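You operate a simulated robot arm through the tools that you are given. There is no shell and no other tool. Be economical: measure what you need, move in short steps, check, and stop when the job is done.

Carry out the task below with a simulated two-armed robot. There is one attempt and no reset: what you move stays moved.

Task
Put the steel insert labelled "2" from the packing table top on top of the filter cartridge there. Stack the 16 blue cap from the packing table top on top of the 20 blue cap. Take the white cup on the rigging table top and put it away on the air bench top. Put the 11 grey seal box from the top of mould 58 on the top of mould 33 and the 19 grey seal box on the rigging table top. Open the seals drawer, put the white dry tin in the inside of the seals drawer, then shut the drawer. Pull the left-hand bench drawer open. The order is free.

Only the result counts: the job must be done as asked and must still hold three seconds after the hand-in. Knocking over, shifting, dropping, spilling or breaking anything else fails it. Lids that push on must go on centred and level and be pressed home; caps that screw on are set level and turned clockwise until they are tight.

Robot
Two 6-joint arms with two-finger grippers on one trunk, on a base that drives. Base frame: it is fixed to the floor where the robot stands at the start and does not move with it; the origin is under the middle of the robot, x ahead of it, y to its left, z up. Units: mm, rad, N and s.
The left shoulder is at the start at [60, 143, 900], the right one opposite. With the tool pointing down near the work surface each hand reaches from about 320 to 720 mm from the robot's upright axis, wherever it stands, measured 20 degrees to its own side. Places, roughly: air bench top [-3300, 4400, 900]; blue cap [500, 0, 750]; filter cartridge [750, 250, 1000]; grey seal box [-2250, 250, 750]; inside of the seals drawer [600, 400, 500]; left-hand bench drawer [400, 4800, 700]; rigging table top [700, 1400, 700]; seals drawer [600, 600, 500]; steel insert [500, -250, 1000]; top of mould 33 (17x39 cm) [-2340, 1060, 600]; white cup (6x6x6 cm) [800, 1300, 700]; white dry tin [-2750, 1000, 750]. Payload 2.45 kg a hand.
The TCP of each hand is the grasp point between the finger pads, 26 mm short of the fingertips. In the tool frame z runs along the fingers and y along their closing line. The gripper opens to 96 mm. The gripper's body begins 69 mm behind the TCP.
Orientation is that of the tool frame in the base frame, as a unit quaternion [x, y, z, w]. With the fingers straight down and closing along the base's y, the tool's x points along the base's -x, its y along +y and its z along -z.

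Tools
- The arms move only by the tool jog_arm. It takes "left_series", "right_series" or both (then of equal length, played together; a hand with none holds still); each is a list of rows, each an object of numbers (a shift or turn left out is 0, a gripper value left out holds the last): "ax", "ay", "az": the turn, a rotation vector about the tool's x, y, z in rad; "x", "y", "z": the shift along the tool's x, y, z in mm; "gripper": the closure in counts, from 0 (fully open) to 255 (shut). In form: [{"ax": .., "ay": .., "az": .., "x": .., "y": .., "z": .., "gripper": ..}, ...]. A call has 1 to 10 rows; each row is the pose to reach, as a shift and turn from the pose commanded when the call began, along the tool's axes at that moment. Rows are played at 5 a second. More than 50 mm and 0.15 rad between two rows, or a gripper value outside its range, and nothing of the call is played. Where a pose cannot be reached the arm comes as near as it can. A force on the tool above 40 N (or 10 N above the force at the start of the call, whichever is more), or a blocked arm, ends the call early, and 0.2 s more pass. The fingers move at their own pace and stop on an object; they squeeze with about 32 N. The grip force told is the motor's: it shows also when the fingers shut on nothing. Time passes only in rows, and 0.2 s behind the last, so rows that repeat a pose let the fingers close. The reply holds the time, the measured pose of the TCP, the force on the tool along the base axes, the opening and the grip force, in the units named above and with some noise, with the torque about the TCP (base axes, N m) and any sound that the robot's microphone picked up.
- Cameras (640 x 400 px; columns grow to the right, rows downward): "scene" is now at [140.8, 28.3, 1507.6]; the picture's right is [0.35, -0.94, -0.00], its down [-0.71, -0.26, -0.66] and it looks along [0.61, 0.23, -0.75] (base axes); focal length 249 px, centre (320, 200). "left" rides on the left gripper at [82, -3, -98] in its tool frame; the picture's right is [0.04, 1.00, 0.00], its down [-0.73, 0.03, -0.68] and it looks along [-0.68, 0.03, 0.73] (tool axes); focal length 256 px, centre (320, 200). "right" rides on the right gripper at [82, 3, -98] in its tool frame; the picture's right is [-0.04, 1.00, 0.00], its down [-0.73, -0.03, -0.68] and it looks along [-0.68, -0.03, 0.73] (tool axes); focal length 256 px, centre (320, 200). There is no depth. A picture from a camera that has moved, and an enlarged one, comes with that camera's place and axes in the base frame and with its lens. The place of the scene camera against the robot may be out by one fixed shift of up to 12 mm in any direction.
- grab_frame(camera): a new picture of that camera. It takes no simulated time.
- slide_trunk(by): slides the trunk up (or, below 0, down) by that many mm; the arms and the scene camera ride with it, the base frame stays. It gives what a move gives, with no picture.
- base_move(legs): drives the robot by 1 to 6 legs, each [ahead, turn to the left] in mm and rad, along the robot's own axes; the way and the turn of a leg run together, so that a leg with both is an arc; at most 1500 mm and 3.142 rad a leg. The arms and the cameras ride along, it lands a little off, and it stops where it bumps. It gives what a move gives.
- aim_head(pan, tilt): turns the head with the scene camera to pan (to the left, within 1.501 rad either way) and tilt (down, from -0.506 to 1.204), counted from straight ahead of the robot. It gives what a move gives.
- close_up(camera, box): a new picture of the part [left, top, right, bottom] of that camera's present view, enlarged. It takes no simulated time.
- sign_off(): hands the job in; it is judged then, once.

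Go step by step. Nothing tells you exact positions but the pictures and the camera data: compare them with the known pose of the tool, close in by small moves and look again before you grip or let go. The budget is 217 turns and 220 pictures, counting those below and the enlarged ones. Unless the task says otherwise, let go and move clear before handing in, and close with one line.

The tools are called as name(argument=value, ...) on one line, values as JSON. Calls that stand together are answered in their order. jog_arm: Moves the arms, as the interface text tells. Its arguments: {"type":"object","properties":{"left_series":{"type":"array","items":{"type":"object","properties":{"ax":{"type":"number"},"ay":{"type":"number"},"az":{"type":"number"},"x":{"type":"number"},"y":{"type":"number"},"z":{"type":"number"},"gripper":{"type":"number"}}}},"right_series":{"type":"array","items":{"type":"object","properties":{"ax":{"type":"number"},"ay":{"type":"number"},"az":{"type":"number"},"x":{"type":"number"},"y":{"type":"number"},"z":{"type":"number"},"gripper":{"type":"number"}}}}},"required":[]} The other tools are called the same way: slide_trunk (by) slides the trunk up or down; base_move (legs) drives the base; aim_head (pan, tilt) turns the head that bears the scene camera; grab_frame (camera) takes a picture; close_up (camera, box) takes an enlarged picture of a part of a camera's view; sign_off () hands the job in.

At the start:

```text
time: 0.0
left_tcp_pos: [496.9, 357.3, 1139.4]
left_orientation: [0.002, 1.0, 0.0, 0.001]
left_force: [0.2, 0.0, -0.3]
left_wrist_torque: [0.02, -0.02, 0.02]
left_width: 96.0
left_grasp_force: 0.2
right_tcp_pos: [366.5, -49.5, 1131.0]
right_orientation: [0.001, 1.0, 0.0, 0.0]
right_force: [0.0, 0.0, -0.3]
right_wrist_torque: [-0.06, -0.01, -0.01]
right_width: 96.0
right_grasp_force: 0.0
trunk travel left (down, up): [-525.0, 65.0]
robot x, y, heading: [-2.0, -2.6, 0.001]
head pan, tilt: [0.358, 0.855]
```

scene: 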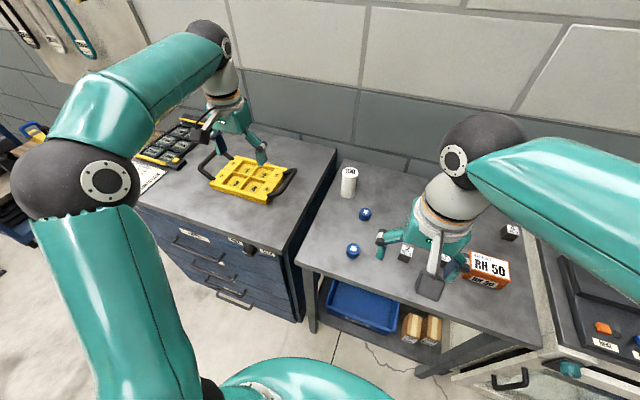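
right: 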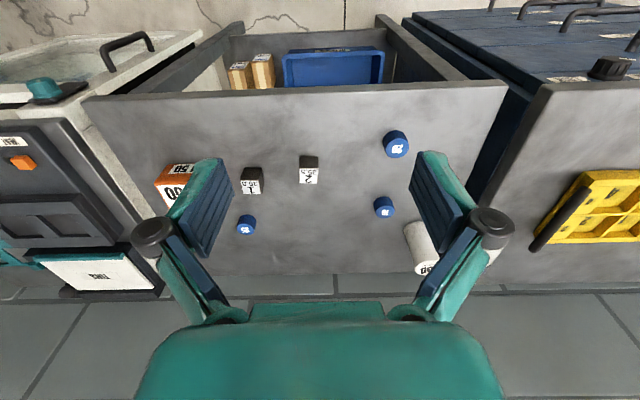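
left: 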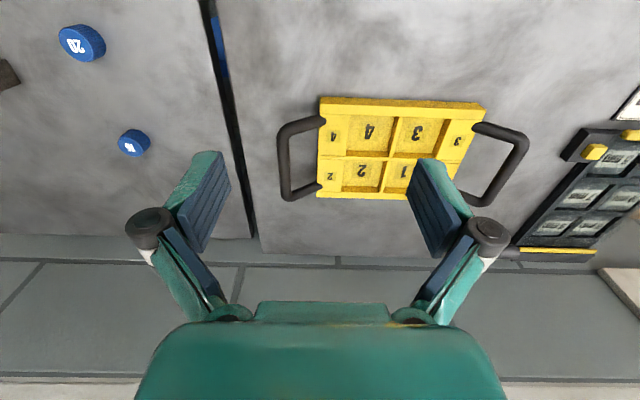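

I see the packing table with blue caps, inserts, filter cartridge and an RH 50 box. First I look closer at the labels.

close_up(camera="right", box=[140, 100, 460, 300])

close_up(camera="scene", box=[300, 150, 560, 312])

```text
2.00 times, centred on (300, 200) of right
camera zoom: at [286.1, -44.7, 1229.2], right [0.04, 1.0, 0.0], down [0.73, -0.03, 0.68], along [0.68, -0.03, -0.73], focal length 512 px, centre (360, 200)
```

zoom: 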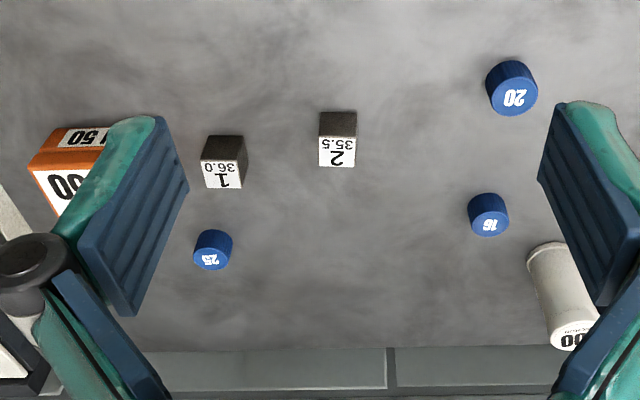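

```text
2.46 times, centred on (430, 231) of scene
camera zoom: at [140.8, 28.3, 1507.6], right [0.35, -0.94, 0.0], down [-0.71, -0.26, -0.66], along [0.61, 0.23, -0.75], focal length 613 px, centre (49, 124)
```

zoom: 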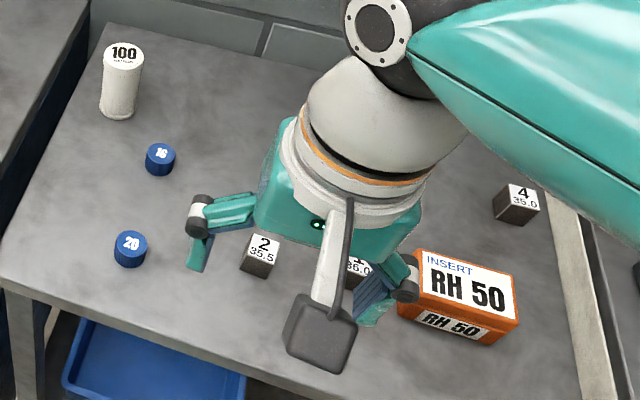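

The table top appears at z≈860. Insert 2 is near (546,-75), cap 16 near (639,64), cap 20 near (500,65) and the filter near (766,157). I move the right hand above insert 2.

jog_arm(right_series=[{"x": -45, "y": -6, "z": 30, "gripper": 60}, {"x": -90, "y": -12, "z": 60}, {"x": -135, "y": -19, "z": 90}, {"x": -179, "y": -25, "z": 120}, {"x": -179, "y": -25, "z": 120}])

grab_frame(camera="right")

grab_frame(camera="scene")

```text
refused: row 1 steps farther than a row can; nothing moved
```

```text
214 pictures are left
camera right: at [286.1, -44.7, 1229.2], right [0.04, 1.0, 0.0], down [0.73, -0.03, 0.68], along [0.68, -0.03, -0.73], focal length 256 px, centre (320, 200)
```

right: 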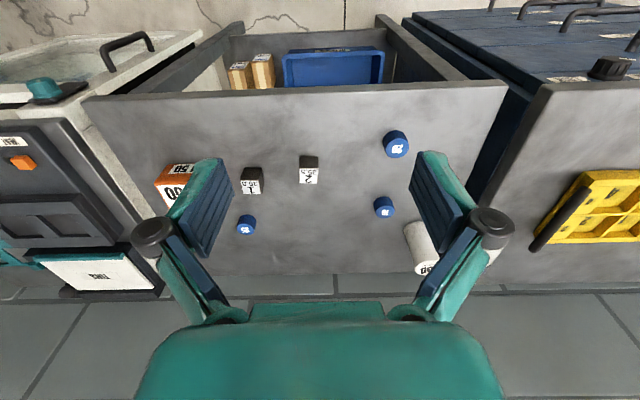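

```text
213 pictures are left
camera scene: at [140.8, 28.3, 1507.6], right [0.35, -0.94, 0.0], down [-0.71, -0.26, -0.66], along [0.61, 0.23, -0.75], focal length 249 px, centre (320, 200)
```

scene: 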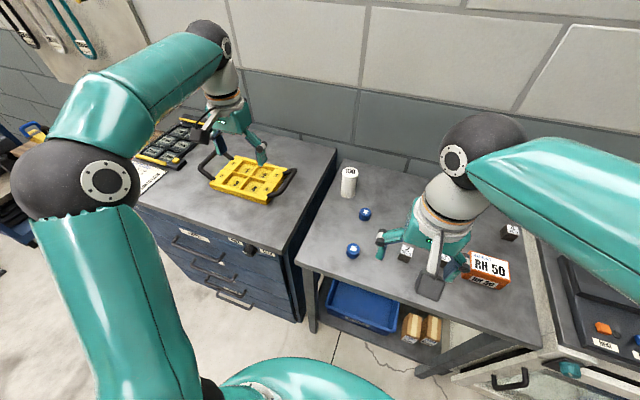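

The step was over the 50 mm limit, so I use smaller ones.

jog_arm(right_series=[{"x": -36, "y": -5, "z": 24, "gripper": 60}, {"x": -72, "y": -10, "z": 48}, {"x": -108, "y": -15, "z": 72}, {"x": -144, "y": -20, "z": 96}, {"x": -179, "y": -25, "z": 120}, {"x": -179, "y": -25, "z": 120}])

grab_frame(camera="right")

```text
time: 1.4
left_tcp_pos: [497.8, 357.6, 1141.0]
left_orientation: [0.002, 1.0, 0.001, 0.001]
left_force: [0.0, -0.2, 0.2]
left_wrist_torque: [0.01, -0.06, -0.01]
left_width: 95.7
left_grasp_force: 0.1
right_tcp_pos: [547.0, -76.0, 1012.6]
right_orientation: [0.0, 1.0, 0.0, 0.0]
right_force: [0.4, -0.6, 1.2]
right_wrist_torque: [-0.02, 0.0, -0.02]
right_width: 73.1
right_grasp_force: 0.1
trunk travel left (down, up): [-525.0, 65.0]
robot x, y, heading: [-0.6, 0.3, 0.001]
head pan, tilt: [0.358, 0.855]
```

```text
212 pictures are left
camera right: at [466.1, -70.7, 1109.5], right [0.04, 1.0, 0.0], down [0.73, -0.03, 0.68], along [0.68, -0.03, -0.73], focal length 256 px, centre (320, 200)
```

right: 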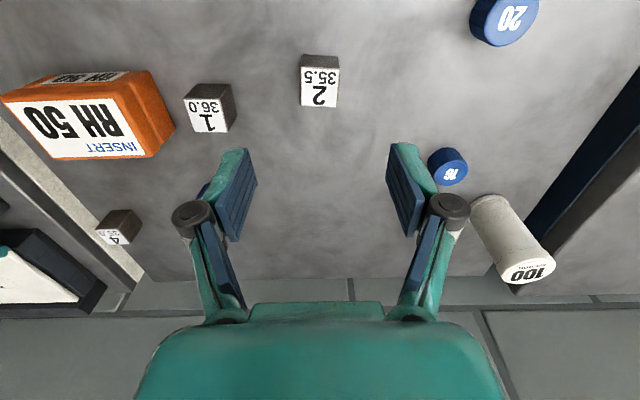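

Insert 2's top is at (539,-74,900). I go down onto it.

jog_arm(right_series=[{"x": 8, "y": 2, "z": 35}, {"x": 8, "y": 2, "z": 70}, {"x": 8, "y": 2, "z": 95}, {"x": 8, "y": 2, "z": 95}])

grab_frame(camera="right")

```text
time: 2.4
left_tcp_pos: [498.6, 357.8, 1139.9]
left_orientation: [0.002, 1.0, -0.001, 0.0]
left_force: [0.0, 0.7, 0.0]
left_wrist_torque: [-0.01, 0.02, 0.0]
left_width: 96.0
left_grasp_force: 0.1
right_tcp_pos: [537.9, -71.6, 917.2]
right_orientation: [0.001, 1.0, 0.0, 0.001]
right_force: [0.2, -0.3, -0.4]
right_wrist_torque: [-0.01, 0.01, -0.02]
right_width: 73.3
right_grasp_force: 0.0
trunk travel left (down, up): [-525.0, 65.0]
robot x, y, heading: [3.2, -1.3, -0.0]
head pan, tilt: [0.358, 0.855]
```

```text
211 pictures are left
camera right: at [457.6, -67.6, 1014.5], right [0.04, 1.0, 0.0], down [0.73, -0.03, 0.68], along [0.68, -0.03, -0.73], focal length 256 px, centre (320, 200)
```

right: 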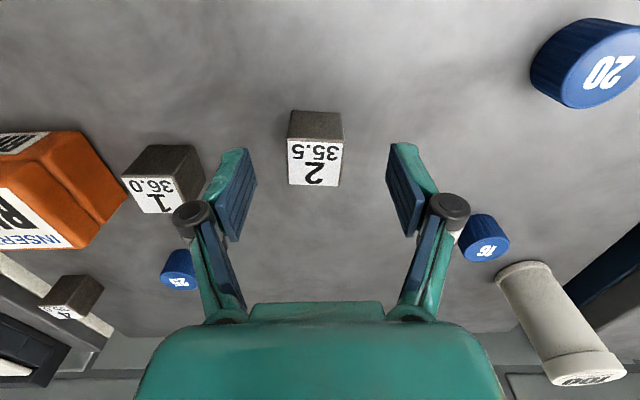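

Block nearly centred; a final adjustment, then grip.

jog_arm(right_series=[{"x": 1, "y": -2, "z": 10}, {"x": 1, "y": -2, "z": 21}, {"x": 1, "y": -2, "z": 21, "gripper": 255}, {"x": 1, "y": -2, "z": 21}, {"x": 1, "y": -2, "z": 21}, {"x": 1, "y": -2, "z": 21}])

grab_frame(camera="right")

```text
time: 3.8
left_tcp_pos: [498.3, 358.3, 1140.1]
left_orientation: [0.001, 1.0, 0.0, 0.001]
left_force: [0.7, 0.7, -0.2]
left_wrist_torque: [-0.01, -0.04, -0.01]
left_width: 96.2
left_grasp_force: 0.0
right_tcp_pos: [536.4, -74.2, 896.4]
right_orientation: [0.002, 1.0, 0.0, -0.001]
right_force: [-0.4, -0.8, 1.3]
right_wrist_torque: [0.0, -0.03, -0.02]
right_width: 31.2
right_grasp_force: 31.9
trunk travel left (down, up): [-525.0, 65.0]
robot x, y, heading: [-1.1, -0.8, -0.006]
head pan, tilt: [0.358, 0.855]
```

```text
210 pictures are left
camera right: at [455.9, -70.0, 993.5], right [0.04, 1.0, 0.0], down [0.73, -0.03, 0.68], along [0.68, -0.03, -0.73], focal length 256 px, centre (320, 200)
```

right: 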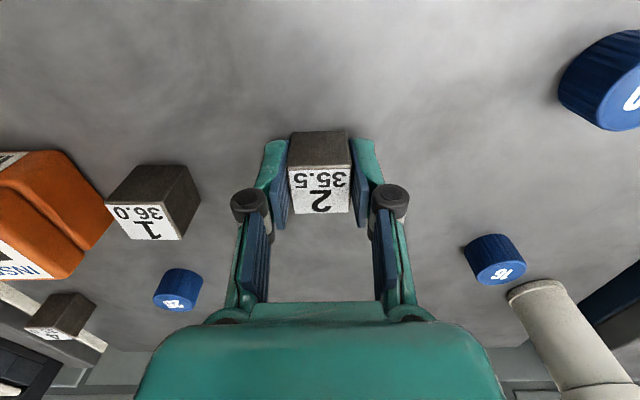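

Gripped. I lift it and look down to see how much room the base has ahead.

jog_arm(right_series=[{"z": -40}, {"z": -80}, {"z": -115, "x": 10}, {"z": -115, "x": 10}])

aim_head(pan=0.2, tilt=1.2)

grab_frame(camera="scene")

grab_frame(camera="right")

```text
time: 4.8
left_tcp_pos: [497.9, 358.7, 1138.2]
left_orientation: [0.002, 1.0, 0.0, 0.0]
left_force: [0.0, 0.2, 0.8]
left_wrist_torque: [-0.01, 0.01, 0.02]
left_width: 95.6
left_grasp_force: 0.0
right_tcp_pos: [527.3, -74.0, 1010.4]
right_orientation: [0.001, 1.0, 0.0, 0.0]
right_force: [-0.4, -0.3, -2.7]
right_wrist_torque: [0.01, 0.04, 0.01]
right_width: 31.7
right_grasp_force: 32.1
trunk travel left (down, up): [-525.0, 65.0]
robot x, y, heading: [-1.9, 2.6, -0.0]
head pan, tilt: [0.358, 0.855]
```

```text
time: 5.6
left_tcp_pos: [497.1, 357.0, 1140.1]
left_orientation: [0.002, 1.0, 0.0, 0.002]
left_force: [-0.4, -0.1, -0.1]
left_wrist_torque: [0.01, -0.01, -0.01]
left_width: 96.0
left_grasp_force: 0.0
right_tcp_pos: [526.0, -74.8, 1011.4]
right_orientation: [0.0, 1.0, 0.0, -0.002]
right_force: [0.2, -0.5, -3.4]
right_wrist_torque: [0.01, 0.01, -0.03]
right_width: 31.5
right_grasp_force: 31.9
trunk travel left (down, up): [-525.0, 65.0]
robot x, y, heading: [-2.7, -1.7, 0.002]
head pan, tilt: [0.201, 1.201]
```

```text
209 pictures are left
camera scene: at [123.2, 12.1, 1484.2], right [0.2, -0.98, 0.0], down [-0.91, -0.19, -0.36], along [0.35, 0.07, -0.93], focal length 249 px, centre (320, 200)
```

scene: 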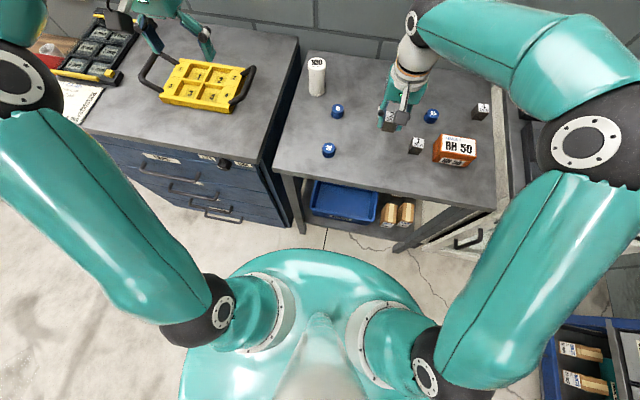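

```text
208 pictures are left
camera right: at [446.0, -69.6, 1108.5], right [0.04, 1.0, 0.0], down [0.73, -0.03, 0.68], along [0.68, -0.03, -0.73], focal length 256 px, centre (320, 200)
```

right: 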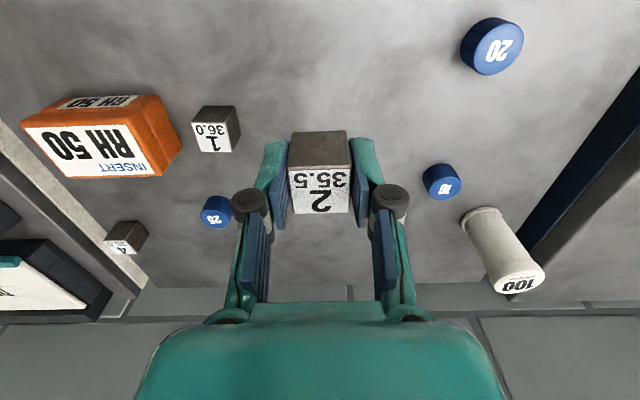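

Block held well. The filter is out of reach from here, so I drive 80 mm ahead and turn left.

base_move(legs=[[80, 0], [0, 0.5]])

grab_frame(camera="scene")

grab_frame(camera="right")

```text
time: 8.3
left_tcp_pos: [339.4, 554.4, 1139.3]
left_orientation: [-0.25, 0.968, 0.001, 0.001]
left_force: [0.3, -0.2, 0.3]
left_wrist_torque: [0.01, 0.02, -0.04]
left_width: 95.7
left_grasp_force: 0.1
right_tcp_pos: [574.2, 190.7, 1011.1]
right_orientation: [-0.251, 0.968, 0.0, -0.002]
right_force: [0.0, -0.2, -2.5]
right_wrist_torque: [-0.03, 0.04, -0.02]
right_width: 31.5
right_grasp_force: 31.9
trunk travel left (down, up): [-525.0, 65.0]
robot x, y, heading: [89.7, -21.8, 0.506]
head pan, tilt: [0.201, 1.201]
```

```text
207 pictures are left
camera scene: at [192.6, 45.1, 1484.2], right [0.65, -0.76, 0.0], down [-0.71, -0.61, -0.36], along [0.27, 0.24, -0.93], focal length 249 px, centre (320, 200)
```

scene: 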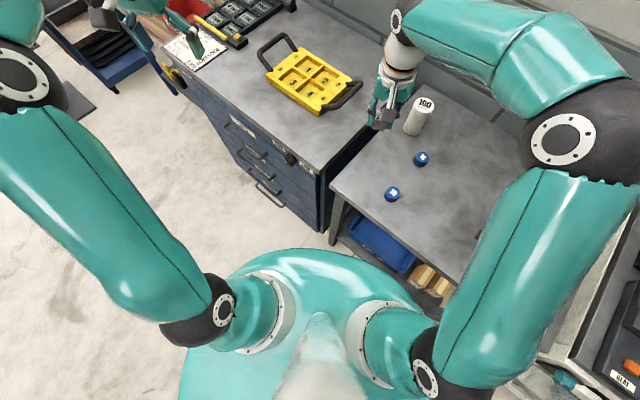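

```text
206 pictures are left
camera right: at [502.2, 154.9, 1108.7], right [-0.45, 0.89, 0.0], down [0.66, 0.33, 0.68], along [0.61, 0.3, -0.73], focal length 256 px, centre (320, 200)
```

right: 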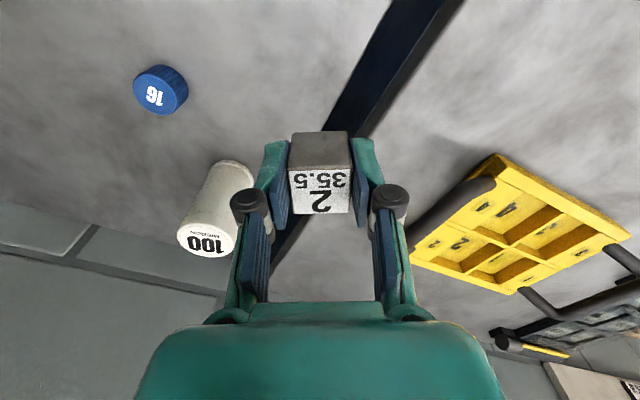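

Triangulating, the filter's top is at about (725,145,957). I move the insert over it, slightly higher.

jog_arm(right_series=[{"z": -20}, {"x": -30, "y": -30, "z": -25}, {"x": -60, "y": -60, "z": -25}, {"x": -85, "y": -90, "z": -25}, {"x": -110, "y": -113, "z": -25}, {"x": -110, "y": -113, "z": -25}])

grab_frame(camera="right")

close_up(camera="scene", box=[340, 20, 500, 120])

```text
time: 9.7
left_tcp_pos: [339.2, 554.1, 1140.2]
left_orientation: [-0.249, 0.968, 0.0, 0.0]
left_force: [0.1, -0.8, 0.7]
left_wrist_torque: [0.0, -0.04, 0.01]
left_width: 96.4
left_grasp_force: 0.1
right_tcp_pos: [724.3, 143.8, 1036.6]
right_orientation: [-0.25, 0.968, -0.001, 0.0]
right_force: [-0.3, -0.7, -2.8]
right_wrist_torque: [-0.02, -0.01, -0.01]
right_width: 31.4
right_grasp_force: 32.0
trunk travel left (down, up): [-525.0, 65.0]
robot x, y, heading: [90.6, -21.6, 0.516]
head pan, tilt: [0.201, 1.201]
```

```text
205 pictures are left
camera right: at [653.1, 108.1, 1134.2], right [-0.45, 0.89, 0.0], down [0.66, 0.33, 0.68], along [0.61, 0.3, -0.74], focal length 256 px, centre (320, 200)
```

right: 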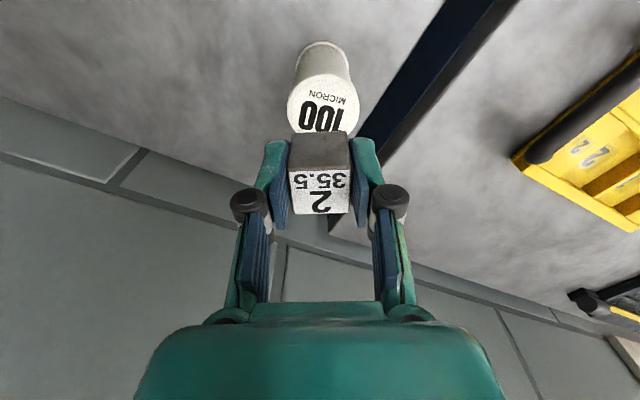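

```text
4.00 times, centred on (420, 70) of scene
camera zoom: at [191.8, 45.0, 1484.3], right [0.65, -0.76, 0.0], down [-0.71, -0.61, -0.36], along [0.27, 0.24, -0.93], focal length 997 px, centre (-80, 720)
```

zoom: 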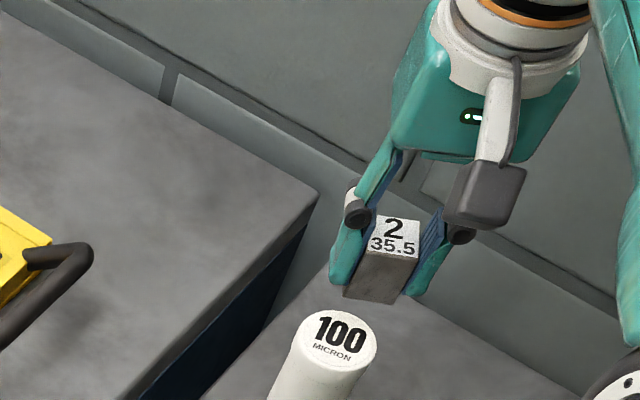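

Filter's top centre comes out at about (720,143). I shift 4 mm back and lower part-way.

jog_arm(right_series=[{"x": 4, "y": 1, "z": 18}, {"x": 4, "y": 1, "z": 36}, {"x": 4, "y": 1, "z": 36}])

close_up(camera="right", box=[240, 60, 400, 220])

close_up(camera="scene", box=[340, 20, 500, 120])

```text
time: 10.5
left_tcp_pos: [338.5, 553.4, 1140.2]
left_orientation: [-0.25, 0.968, 0.001, 0.001]
left_force: [-0.2, 0.4, 0.3]
left_wrist_torque: [0.02, 0.0, 0.0]
left_width: 95.9
left_grasp_force: 0.0
right_tcp_pos: [720.1, 142.3, 1001.0]
right_orientation: [-0.249, 0.968, 0.0, -0.001]
right_force: [0.4, -0.5, -1.8]
right_wrist_torque: [-0.04, 0.02, -0.01]
right_width: 31.7
right_grasp_force: 31.8
trunk travel left (down, up): [-525.0, 65.0]
robot x, y, heading: [90.3, -24.6, 0.513]
head pan, tilt: [0.201, 1.201]
```

```text
2.50 times, centred on (320, 140) of right
camera zoom: at [649.1, 107.8, 1098.2], right [-0.45, 0.89, 0.0], down [0.66, 0.33, 0.68], along [0.61, 0.3, -0.73], focal length 640 px, centre (320, 350)
```

zoom: 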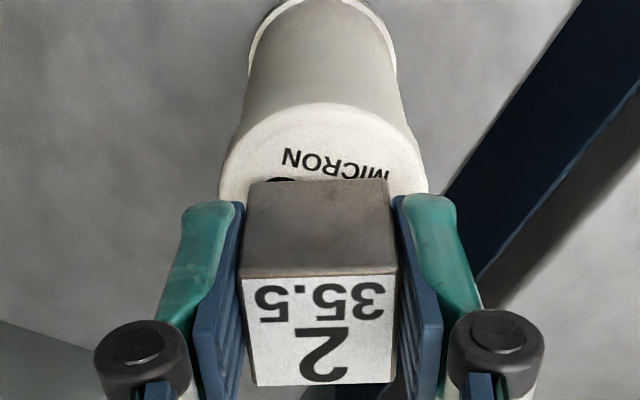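

```text
4.00 times, centred on (420, 70) of scene
camera zoom: at [192.6, 45.1, 1484.2], right [0.65, -0.76, 0.0], down [-0.71, -0.61, -0.36], along [0.27, 0.24, -0.93], focal length 997 px, centre (-80, 720)
```

zoom: 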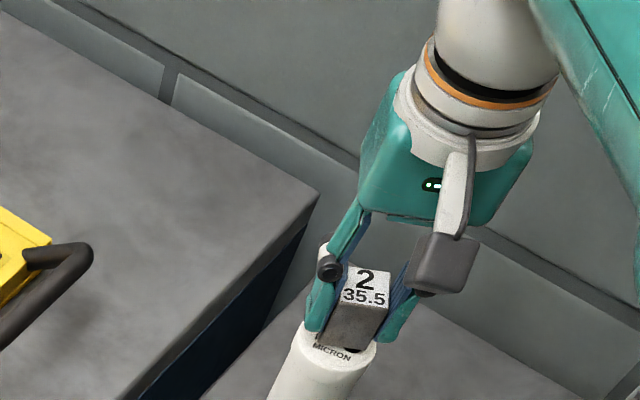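

Alignment within about 1 mm. Lowering until contact.

jog_arm(right_series=[{"z": 3, "x": 1}, {"z": 5, "x": 1}, {"z": 6, "x": 1}, {"z": 7, "x": 1}, {"z": 7, "x": 1}])

close_up(camera="right", box=[240, 60, 400, 220])

close_up(camera="scene", box=[380, 60, 460, 120])

```text
time: 11.7
left_tcp_pos: [338.7, 553.5, 1140.7]
left_orientation: [-0.25, 0.968, 0.001, 0.001]
left_force: [0.3, 0.6, 0.9]
left_wrist_torque: [0.0, 0.0, 0.04]
left_width: 95.9
left_grasp_force: 0.1
right_tcp_pos: [719.1, 141.6, 995.6]
right_orientation: [-0.25, 0.968, 0.001, 0.001]
right_force: [0.3, 0.3, 12.7]
right_wrist_torque: [-0.04, -0.17, 0.01]
right_width: 31.4
right_grasp_force: 32.4
trunk travel left (down, up): [-525.0, 65.0]
robot x, y, heading: [89.2, -23.0, 0.513]
head pan, tilt: [0.201, 1.201]
```

```text
2.50 times, centred on (320, 140) of right
camera zoom: at [647.2, 107.0, 1092.9], right [-0.45, 0.89, 0.0], down [0.65, 0.33, 0.68], along [0.61, 0.31, -0.73], focal length 640 px, centre (320, 350)
```

zoom: 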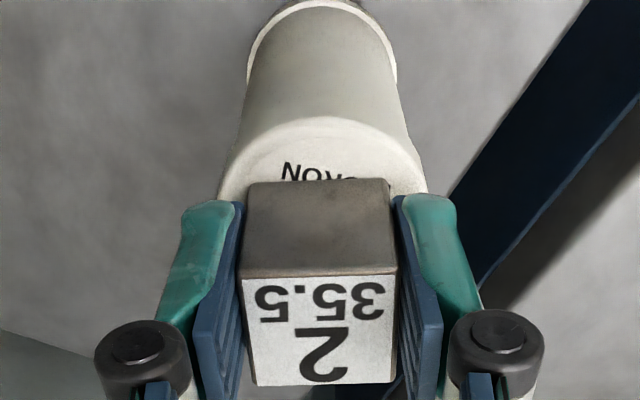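

```text
6.67 times, centred on (420, 90) of scene
camera zoom: at [191.3, 44.6, 1484.5], right [0.65, -0.76, 0.0], down [-0.71, -0.61, -0.36], along [0.27, 0.24, -0.93], focal length 1661 px, centre (-347, 933)
```

zoom: 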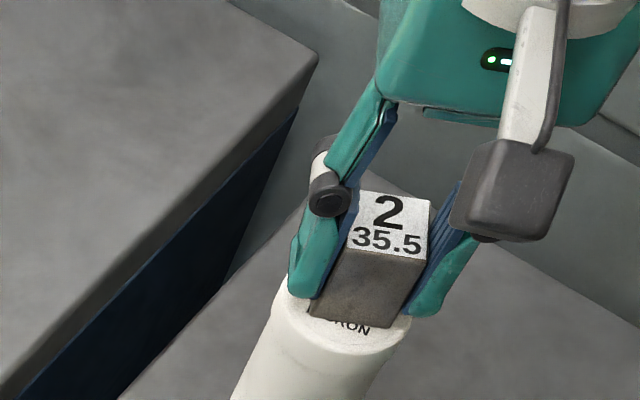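

Contact made (12.7 N). Release and lift.

jog_arm(right_series=[{"z": -1, "gripper": 120}, {"z": -1, "gripper": 60}, {"z": -1}, {"z": -20}, {"z": -50}, {"z": -80}, {"z": -80}])

close_up(camera="right", box=[160, 0, 480, 200])

close_up(camera="scene", box=[340, 50, 500, 210])

```text
time: 13.3
left_tcp_pos: [339.0, 553.8, 1141.2]
left_orientation: [-0.249, 0.968, 0.0, 0.001]
left_force: [0.2, -0.2, 0.7]
left_wrist_torque: [-0.01, 0.02, 0.0]
left_width: 96.2
left_grasp_force: 0.0
right_tcp_pos: [719.6, 142.9, 1073.9]
right_orientation: [-0.25, 0.968, 0.0, -0.002]
right_force: [-0.2, -0.3, 0.3]
right_wrist_torque: [0.01, 0.01, 0.0]
right_width: 73.8
right_grasp_force: 0.1
trunk travel left (down, up): [-525.0, 65.0]
robot x, y, heading: [87.4, -25.3, 0.513]
head pan, tilt: [0.201, 1.201]
```

```text
2.00 times, centred on (320, 100) of right
camera zoom: at [648.3, 107.6, 1171.7], right [-0.45, 0.89, 0.0], down [0.66, 0.33, 0.68], along [0.61, 0.3, -0.73], focal length 512 px, centre (320, 400)
```

zoom: 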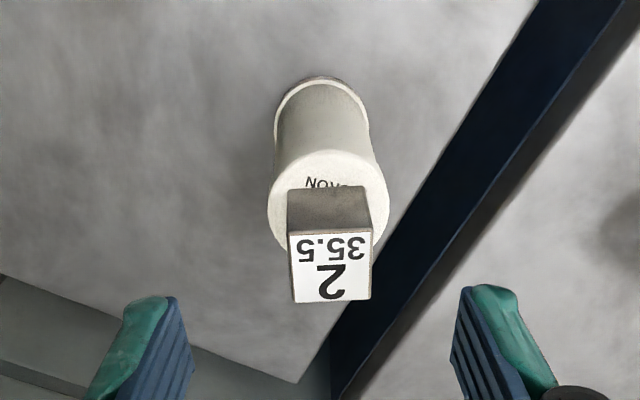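

```text
2.50 times, centred on (420, 130) of scene
camera zoom: at [192.7, 44.8, 1484.2], right [0.65, -0.76, 0.0], down [-0.71, -0.61, -0.36], along [0.27, 0.24, -0.93], focal length 623 px, centre (70, 375)
```

zoom: 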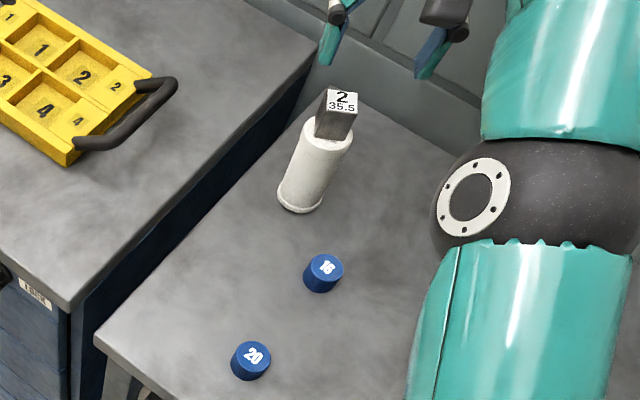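

The insert stands on the cartridge. Next I move the right hand over cap 16.

jog_arm(right_series=[{"x": 36, "y": -10}, {"x": 72, "y": -20}, {"x": 108, "y": -30}, {"x": 108, "y": -30, "z": 45}, {"x": 108, "y": -30, "z": 90}, {"x": 108, "y": -30, "z": 90}])

grab_frame(camera="right")

```text
time: 14.7
left_tcp_pos: [339.2, 555.2, 1139.2]
left_orientation: [-0.249, 0.969, 0.001, 0.001]
left_force: [0.0, -0.5, 0.1]
left_wrist_torque: [-0.02, 0.02, -0.03]
left_width: 96.0
left_grasp_force: 0.1
right_tcp_pos: [640.3, 64.1, 983.9]
right_orientation: [-0.25, 0.968, -0.001, 0.001]
right_force: [-0.7, -0.4, 0.2]
right_wrist_torque: [-0.02, 0.0, -0.01]
right_width: 73.2
right_grasp_force: 0.0
trunk travel left (down, up): [-525.0, 65.0]
robot x, y, heading: [85.5, -20.9, 0.509]
head pan, tilt: [0.201, 1.201]
```

```text
197 pictures are left
camera right: at [569.1, 29.7, 1081.4], right [-0.45, 0.89, 0.0], down [0.66, 0.33, 0.68], along [0.61, 0.3, -0.73], focal length 256 px, centre (320, 200)
```

right: 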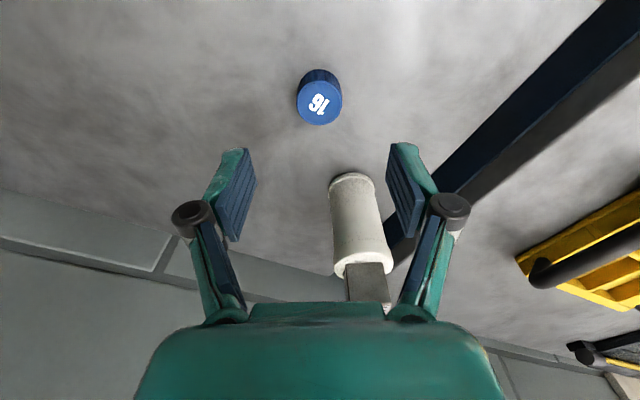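

Cap 16's top is at (642,64,883). I descend onto it.

jog_arm(right_series=[{"x": -2, "y": -1, "z": 40}, {"x": -2, "y": -1, "z": 75}, {"x": -2, "y": -1, "z": 75}])

grab_frame(camera="right")

```text
time: 15.5
left_tcp_pos: [339.6, 554.5, 1140.3]
left_orientation: [-0.249, 0.968, 0.0, 0.001]
left_force: [0.7, -0.7, -0.2]
left_wrist_torque: [0.0, -0.02, -0.03]
left_width: 95.8
left_grasp_force: 0.1
right_tcp_pos: [642.3, 64.5, 908.7]
right_orientation: [-0.25, 0.968, 0.0, 0.0]
right_force: [-0.8, -0.2, -0.9]
right_wrist_torque: [-0.02, -0.01, 0.0]
right_width: 73.3
right_grasp_force: 0.1
trunk travel left (down, up): [-525.0, 65.0]
robot x, y, heading: [86.1, -22.5, 0.512]
head pan, tilt: [0.201, 1.201]
```

```text
196 pictures are left
camera right: at [570.5, 29.3, 1006.6], right [-0.45, 0.89, 0.0], down [0.66, 0.33, 0.68], along [0.61, 0.3, -0.73], focal length 256 px, centre (320, 200)
```

right: 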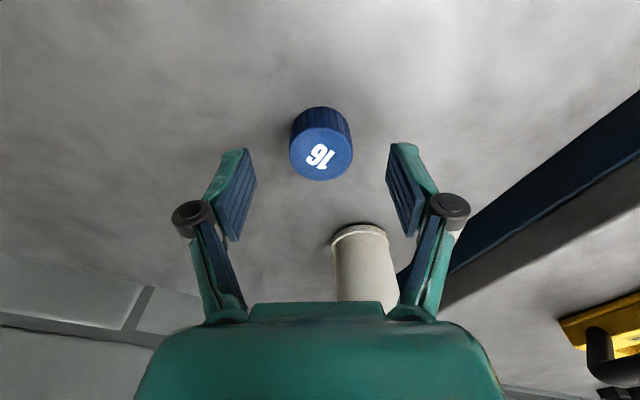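

jog_arm(right_series=[{"z": 8}, {"z": 15}, {"z": 15, "gripper": 255}, {"z": 15}, {"z": 15}, {"z": 15}])

jog_arm(right_series=[{"z": -30}, {"z": -60}, {"z": -90}, {"z": -90}])

grab_frame(camera="right")

close_up(camera="scene", box=[340, 50, 500, 210])

```text
time: 16.9
left_tcp_pos: [338.8, 552.6, 1139.9]
left_orientation: [-0.25, 0.968, 0.0, 0.001]
left_force: [-0.5, 0.5, 0.4]
left_wrist_torque: [-0.01, 0.01, -0.04]
left_width: 96.1
left_grasp_force: 0.1
right_tcp_pos: [641.6, 64.1, 894.0]
right_orientation: [-0.25, 0.968, 0.0, 0.0]
right_force: [-0.6, 0.3, -0.4]
right_wrist_torque: [-0.01, 0.04, -0.01]
right_width: 33.7
right_grasp_force: 32.3
trunk travel left (down, up): [-525.0, 65.0]
robot x, y, heading: [88.7, -22.4, 0.512]
head pan, tilt: [0.201, 1.201]
```

```text
time: 17.9
left_tcp_pos: [339.4, 554.9, 1140.5]
left_orientation: [-0.249, 0.969, 0.0, 0.001]
left_force: [0.5, 1.3, -0.9]
left_wrist_torque: [-0.01, 0.04, 0.01]
left_width: 95.9
left_grasp_force: 0.1
right_tcp_pos: [642.6, 65.0, 985.1]
right_orientation: [-0.25, 0.968, 0.0, 0.0]
right_force: [0.7, 1.0, 0.4]
right_wrist_torque: [0.02, 0.03, -0.01]
right_width: 33.7
right_grasp_force: 31.5
trunk travel left (down, up): [-525.0, 65.0]
robot x, y, heading: [89.2, -20.5, 0.512]
head pan, tilt: [0.201, 1.201]
```

```text
195 pictures are left
camera right: at [571.1, 29.8, 1081.8], right [-0.45, 0.89, 0.0], down [0.66, 0.33, 0.68], along [0.61, 0.3, -0.73], focal length 256 px, centre (320, 200)
```

right: 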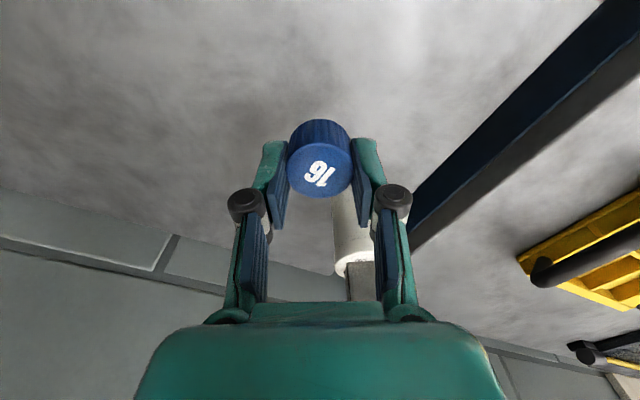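

```text
2.50 times, centred on (420, 130) of scene
camera zoom: at [193.0, 45.2, 1484.1], right [0.65, -0.76, 0.0], down [-0.71, -0.61, -0.36], along [0.27, 0.24, -0.93], focal length 623 px, centre (70, 375)
```

zoom: 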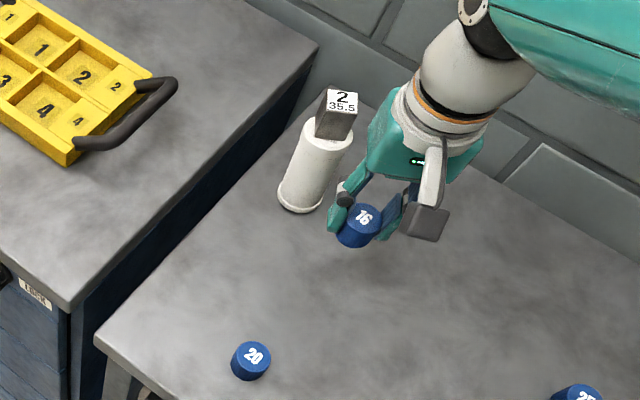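

Held. I move near cap 20 with it still visible to measure its centre.

jog_arm(right_series=[{"x": 23, "y": 23}, {"x": 46, "y": 46}, {"x": 70, "y": 69}, {"x": 85, "y": 69, "z": 0}, {"x": 85, "y": 69}])

grab_frame(camera="right")

```text
time: 19.1
left_tcp_pos: [338.9, 555.3, 1138.9]
left_orientation: [-0.25, 0.968, 0.001, 0.0]
left_force: [-0.2, 0.4, 0.3]
left_wrist_torque: [0.01, 0.01, -0.03]
left_width: 96.1
left_grasp_force: 0.0
right_tcp_pos: [535.4, 83.7, 983.2]
right_orientation: [-0.249, 0.968, -0.001, 0.001]
right_force: [1.0, 0.2, -0.1]
right_wrist_torque: [0.07, -0.02, 0.0]
right_width: 33.5
right_grasp_force: 32.0
trunk travel left (down, up): [-525.0, 65.0]
robot x, y, heading: [88.6, -20.4, 0.511]
head pan, tilt: [0.201, 1.201]
```

```text
193 pictures are left
camera right: at [462.8, 48.4, 1080.6], right [-0.45, 0.89, 0.0], down [0.66, 0.33, 0.68], along [0.61, 0.3, -0.73], focal length 256 px, centre (320, 200)
```

right: 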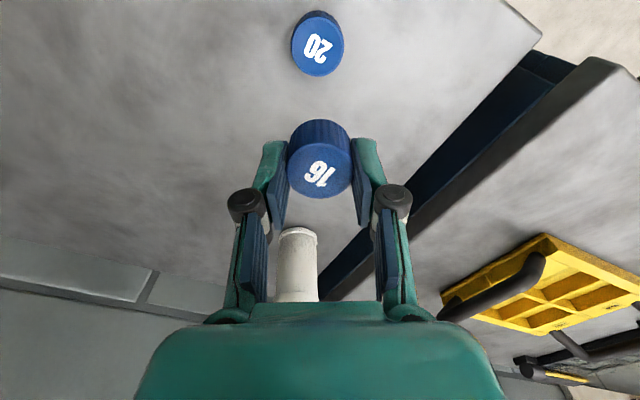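

close_up(camera="right", box=[260, 0, 380, 75])

close_up(camera="right", box=[260, 120, 380, 195])

```text
5.33 times, centred on (320, 38) of right
camera zoom: at [462.8, 48.4, 1080.6], right [-0.45, 0.89, 0.0], down [0.66, 0.33, 0.68], along [0.61, 0.3, -0.73], focal length 1365 px, centre (320, 1067)
```

zoom: 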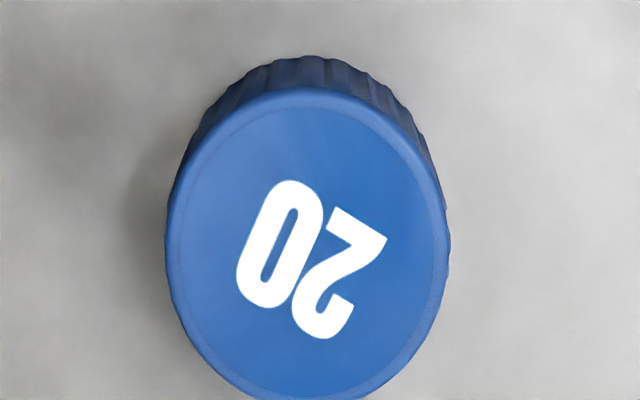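

```text
5.33 times, centred on (320, 158) of right
camera zoom: at [462.8, 48.4, 1080.6], right [-0.45, 0.89, 0.0], down [0.66, 0.33, 0.68], along [0.61, 0.3, -0.73], focal length 1365 px, centre (320, 427)
```

zoom: 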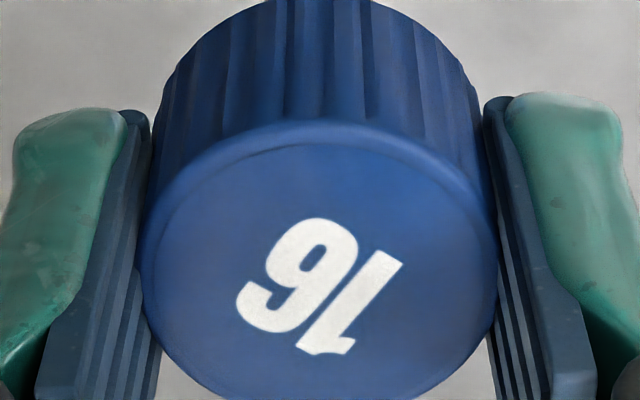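

Cap 20 top centre (500,64.5). I move over it and lower part-way.

jog_arm(right_series=[{"x": 20}, {"x": 39}, {"x": 39, "z": 30}, {"x": 39, "z": 55}, {"x": 39, "z": 55}])

close_up(camera="right", box=[240, 60, 400, 220])

close_up(camera="scene", box=[340, 140, 460, 215])

```text
time: 20.3
left_tcp_pos: [338.7, 553.6, 1140.9]
left_orientation: [-0.249, 0.968, 0.001, 0.001]
left_force: [-0.6, 0.4, -0.7]
left_wrist_torque: [-0.03, 0.0, 0.03]
left_width: 95.8
left_grasp_force: 0.0
right_tcp_pos: [500.4, 64.3, 928.4]
right_orientation: [-0.25, 0.968, 0.0, 0.0]
right_force: [-0.2, 0.1, -0.6]
right_wrist_torque: [0.02, 0.01, 0.0]
right_width: 33.6
right_grasp_force: 31.9
trunk travel left (down, up): [-525.0, 65.0]
robot x, y, heading: [90.6, -24.8, 0.517]
head pan, tilt: [0.201, 1.201]
```

```text
2.50 times, centred on (320, 140) of right
camera zoom: at [428.2, 29.8, 1025.7], right [-0.45, 0.89, 0.0], down [0.66, 0.33, 0.68], along [0.61, 0.3, -0.73], focal length 640 px, centre (320, 350)
```

zoom: 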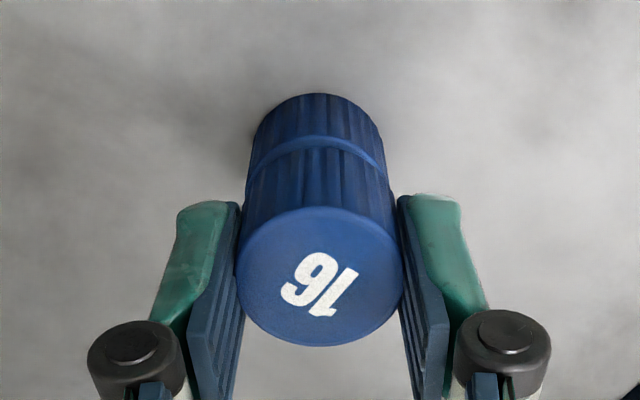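

```text
5.33 times, centred on (400, 178) of scene
camera zoom: at [192.3, 44.9, 1484.2], right [0.65, -0.76, 0.0], down [-0.71, -0.61, -0.36], along [0.27, 0.24, -0.93], focal length 1329 px, centre (-107, 320)
```

zoom: 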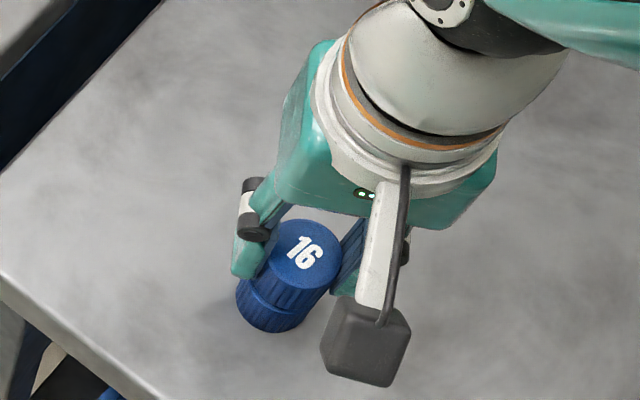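

Well aligned; lower to contact.

jog_arm(right_series=[{"z": 4}, {"z": 7}, {"z": 9}, {"z": 11}, {"z": 13}, {"z": 15}, {"z": 17}])

close_up(camera="right", box=[240, 60, 400, 220])

close_up(camera="scene", box=[340, 140, 460, 215])

```text
time: 21.9
left_tcp_pos: [339.0, 552.3, 1141.0]
left_orientation: [-0.249, 0.969, 0.0, 0.002]
left_force: [0.2, 0.0, -0.4]
left_wrist_torque: [0.02, -0.02, 0.01]
left_width: 96.2
left_grasp_force: 0.0
right_tcp_pos: [500.6, 64.2, 912.7]
right_orientation: [-0.25, 0.968, 0.0, 0.001]
right_force: [1.7, 0.3, 29.3]
right_wrist_torque: [-0.04, -0.04, 0.0]
right_width: 33.5
right_grasp_force: 32.1
trunk travel left (down, up): [-525.0, 65.0]
robot x, y, heading: [90.2, -25.9, 0.512]
head pan, tilt: [0.201, 1.201]
```

```text
2.50 times, centred on (320, 140) of right
camera zoom: at [427.6, 29.5, 1010.1], right [-0.45, 0.89, 0.0], down [0.65, 0.33, 0.68], along [0.61, 0.31, -0.73], focal length 640 px, centre (320, 350)
```

zoom: 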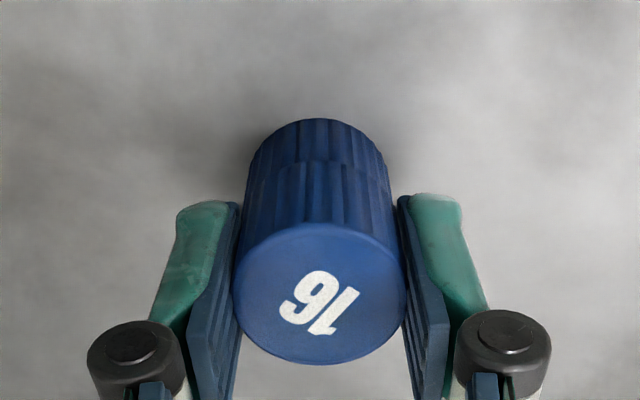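

```text
5.33 times, centred on (400, 178) of scene
camera zoom: at [190.4, 44.3, 1484.5], right [0.65, -0.76, 0.0], down [-0.7, -0.61, -0.36], along [0.28, 0.24, -0.93], focal length 1329 px, centre (-107, 320)
```

zoom: 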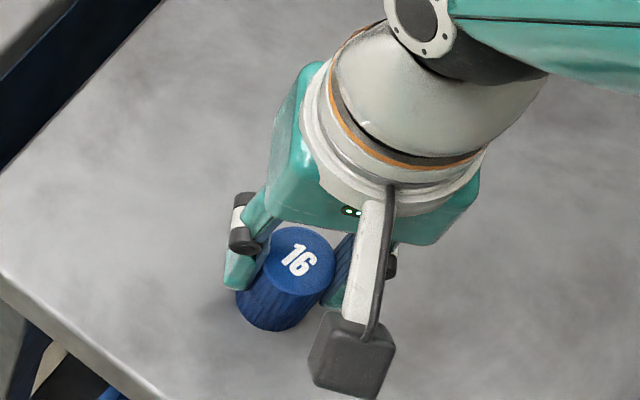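

Seated. Release and raise.

jog_arm(right_series=[{"z": -3}, {"z": -3, "gripper": 120}, {"z": -3, "gripper": 40}, {"z": -3}, {"z": -30}, {"z": -70}, {"z": -115}, {"z": -160}, {"z": -200}])

grab_frame(camera="scene")

close_up(camera="right", box=[160, 0, 480, 200])

```text
time: 23.9
left_tcp_pos: [338.3, 553.7, 1141.8]
left_orientation: [-0.25, 0.968, -0.001, 0.0]
left_force: [-0.2, 0.2, -0.7]
left_wrist_torque: [-0.01, -0.02, 0.0]
left_width: 95.9
left_grasp_force: 0.0
right_tcp_pos: [500.5, 64.6, 1115.2]
right_orientation: [-0.25, 0.968, 0.0, 0.0]
right_force: [-0.4, 0.4, -0.1]
right_wrist_torque: [0.01, -0.01, -0.03]
right_width: 80.9
right_grasp_force: 0.0
trunk travel left (down, up): [-525.0, 65.0]
robot x, y, heading: [88.1, -26.5, 0.51]
head pan, tilt: [0.201, 1.201]
```

```text
186 pictures are left
camera scene: at [192.0, 44.8, 1484.2], right [0.65, -0.76, 0.0], down [-0.71, -0.61, -0.36], along [0.27, 0.24, -0.93], focal length 249 px, centre (320, 200)
```

scene: 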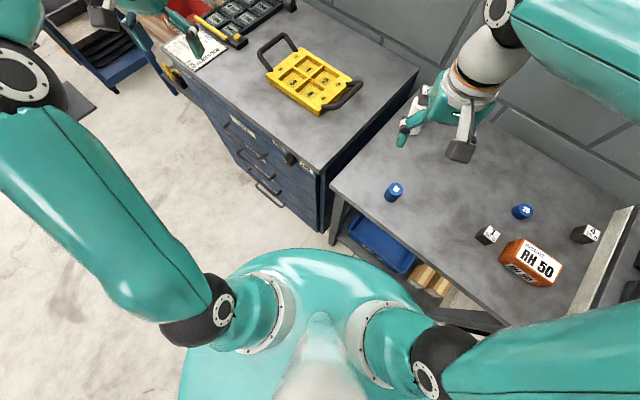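

```text
2.00 times, centred on (320, 100) of right
camera zoom: at [428.3, 28.8, 1210.9], right [-0.45, 0.89, 0.0], down [0.66, 0.33, 0.68], along [0.61, 0.31, -0.73], focal length 512 px, centre (320, 400)
```

zoom: 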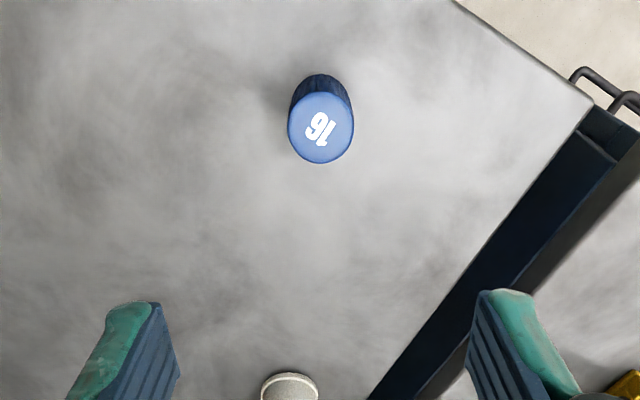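

Caps are stacked. Next I look at the cabinet and its seals drawer.

aim_head(pan=0.3, tilt=0.85)

grab_frame(camera="scene")

close_up(camera="scene", box=[180, 200, 440, 362])

aim_head(pan=1.2, tilt=0.5)

grab_frame(camera="scene")

```text
time: 24.7
left_tcp_pos: [337.9, 553.1, 1140.3]
left_orientation: [-0.249, 0.968, 0.001, 0.001]
left_force: [-0.2, 0.3, -0.6]
left_wrist_torque: [0.0, 0.01, 0.01]
left_width: 96.1
left_grasp_force: 0.0
right_tcp_pos: [499.9, 64.5, 1111.0]
right_orientation: [-0.251, 0.968, 0.0, 0.0]
right_force: [0.3, 0.5, -0.4]
right_wrist_torque: [0.01, -0.01, 0.05]
right_width: 81.1
right_grasp_force: 0.0
trunk travel left (down, up): [-525.0, 65.0]
robot x, y, heading: [90.9, -21.0, 0.513]
head pan, tilt: [0.3, 0.85]
```

```text
184 pictures are left
camera scene: at [203.8, 65.0, 1507.9], right [0.73, -0.69, 0.0], down [-0.52, -0.55, -0.66], along [0.45, 0.48, -0.75], focal length 249 px, centre (320, 200)
```

scene: 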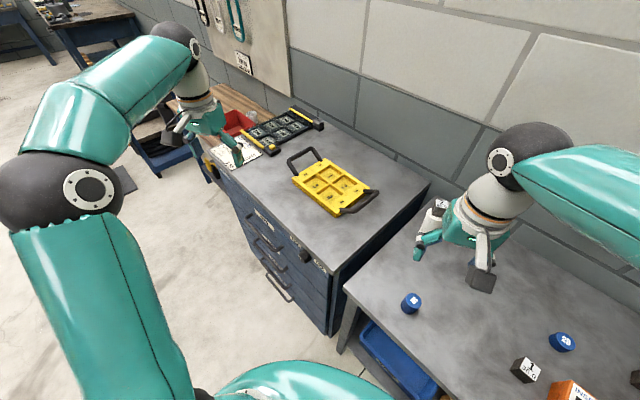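

```text
2.46 times, centred on (310, 281) of scene
camera zoom: at [203.8, 65.0, 1507.9], right [0.73, -0.69, 0.0], down [-0.52, -0.55, -0.66], along [0.45, 0.48, -0.75], focal length 613 px, centre (345, 1)
```

zoom: 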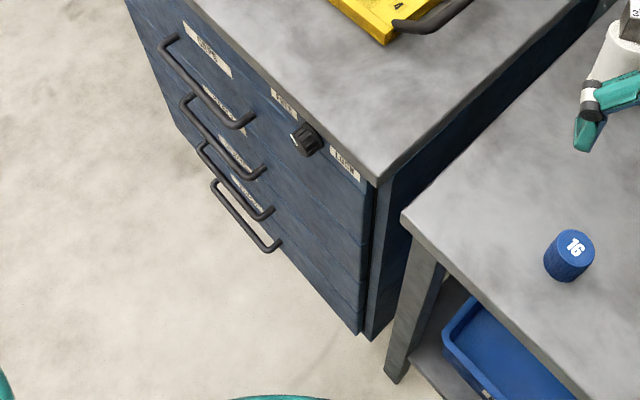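

```text
time: 25.9
left_tcp_pos: [339.6, 554.4, 1140.9]
left_orientation: [-0.25, 0.968, 0.0, 0.0]
left_force: [-0.2, 0.1, -0.3]
left_wrist_torque: [0.03, 0.0, -0.01]
left_width: 96.0
left_grasp_force: 0.0
right_tcp_pos: [500.6, 64.4, 1111.5]
right_orientation: [-0.25, 0.968, 0.001, 0.0]
right_force: [-0.4, 0.3, -0.5]
right_wrist_torque: [-0.01, 0.0, 0.01]
right_width: 81.0
right_grasp_force: 0.0
trunk travel left (down, up): [-525.0, 65.0]
robot x, y, heading: [90.8, -23.5, 0.511]
head pan, tilt: [1.201, 0.499]
```

```text
182 pictures are left
camera scene: at [137.3, 98.5, 1537.9], right [0.99, 0.14, 0.0], down [0.07, -0.47, -0.88], along [-0.12, 0.87, -0.48], focal length 249 px, centre (320, 200)
```

scene: 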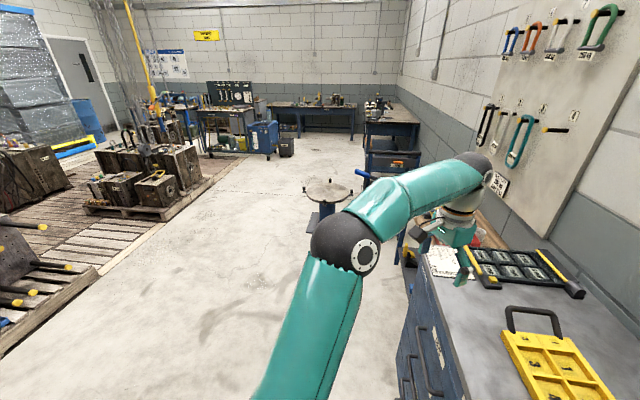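

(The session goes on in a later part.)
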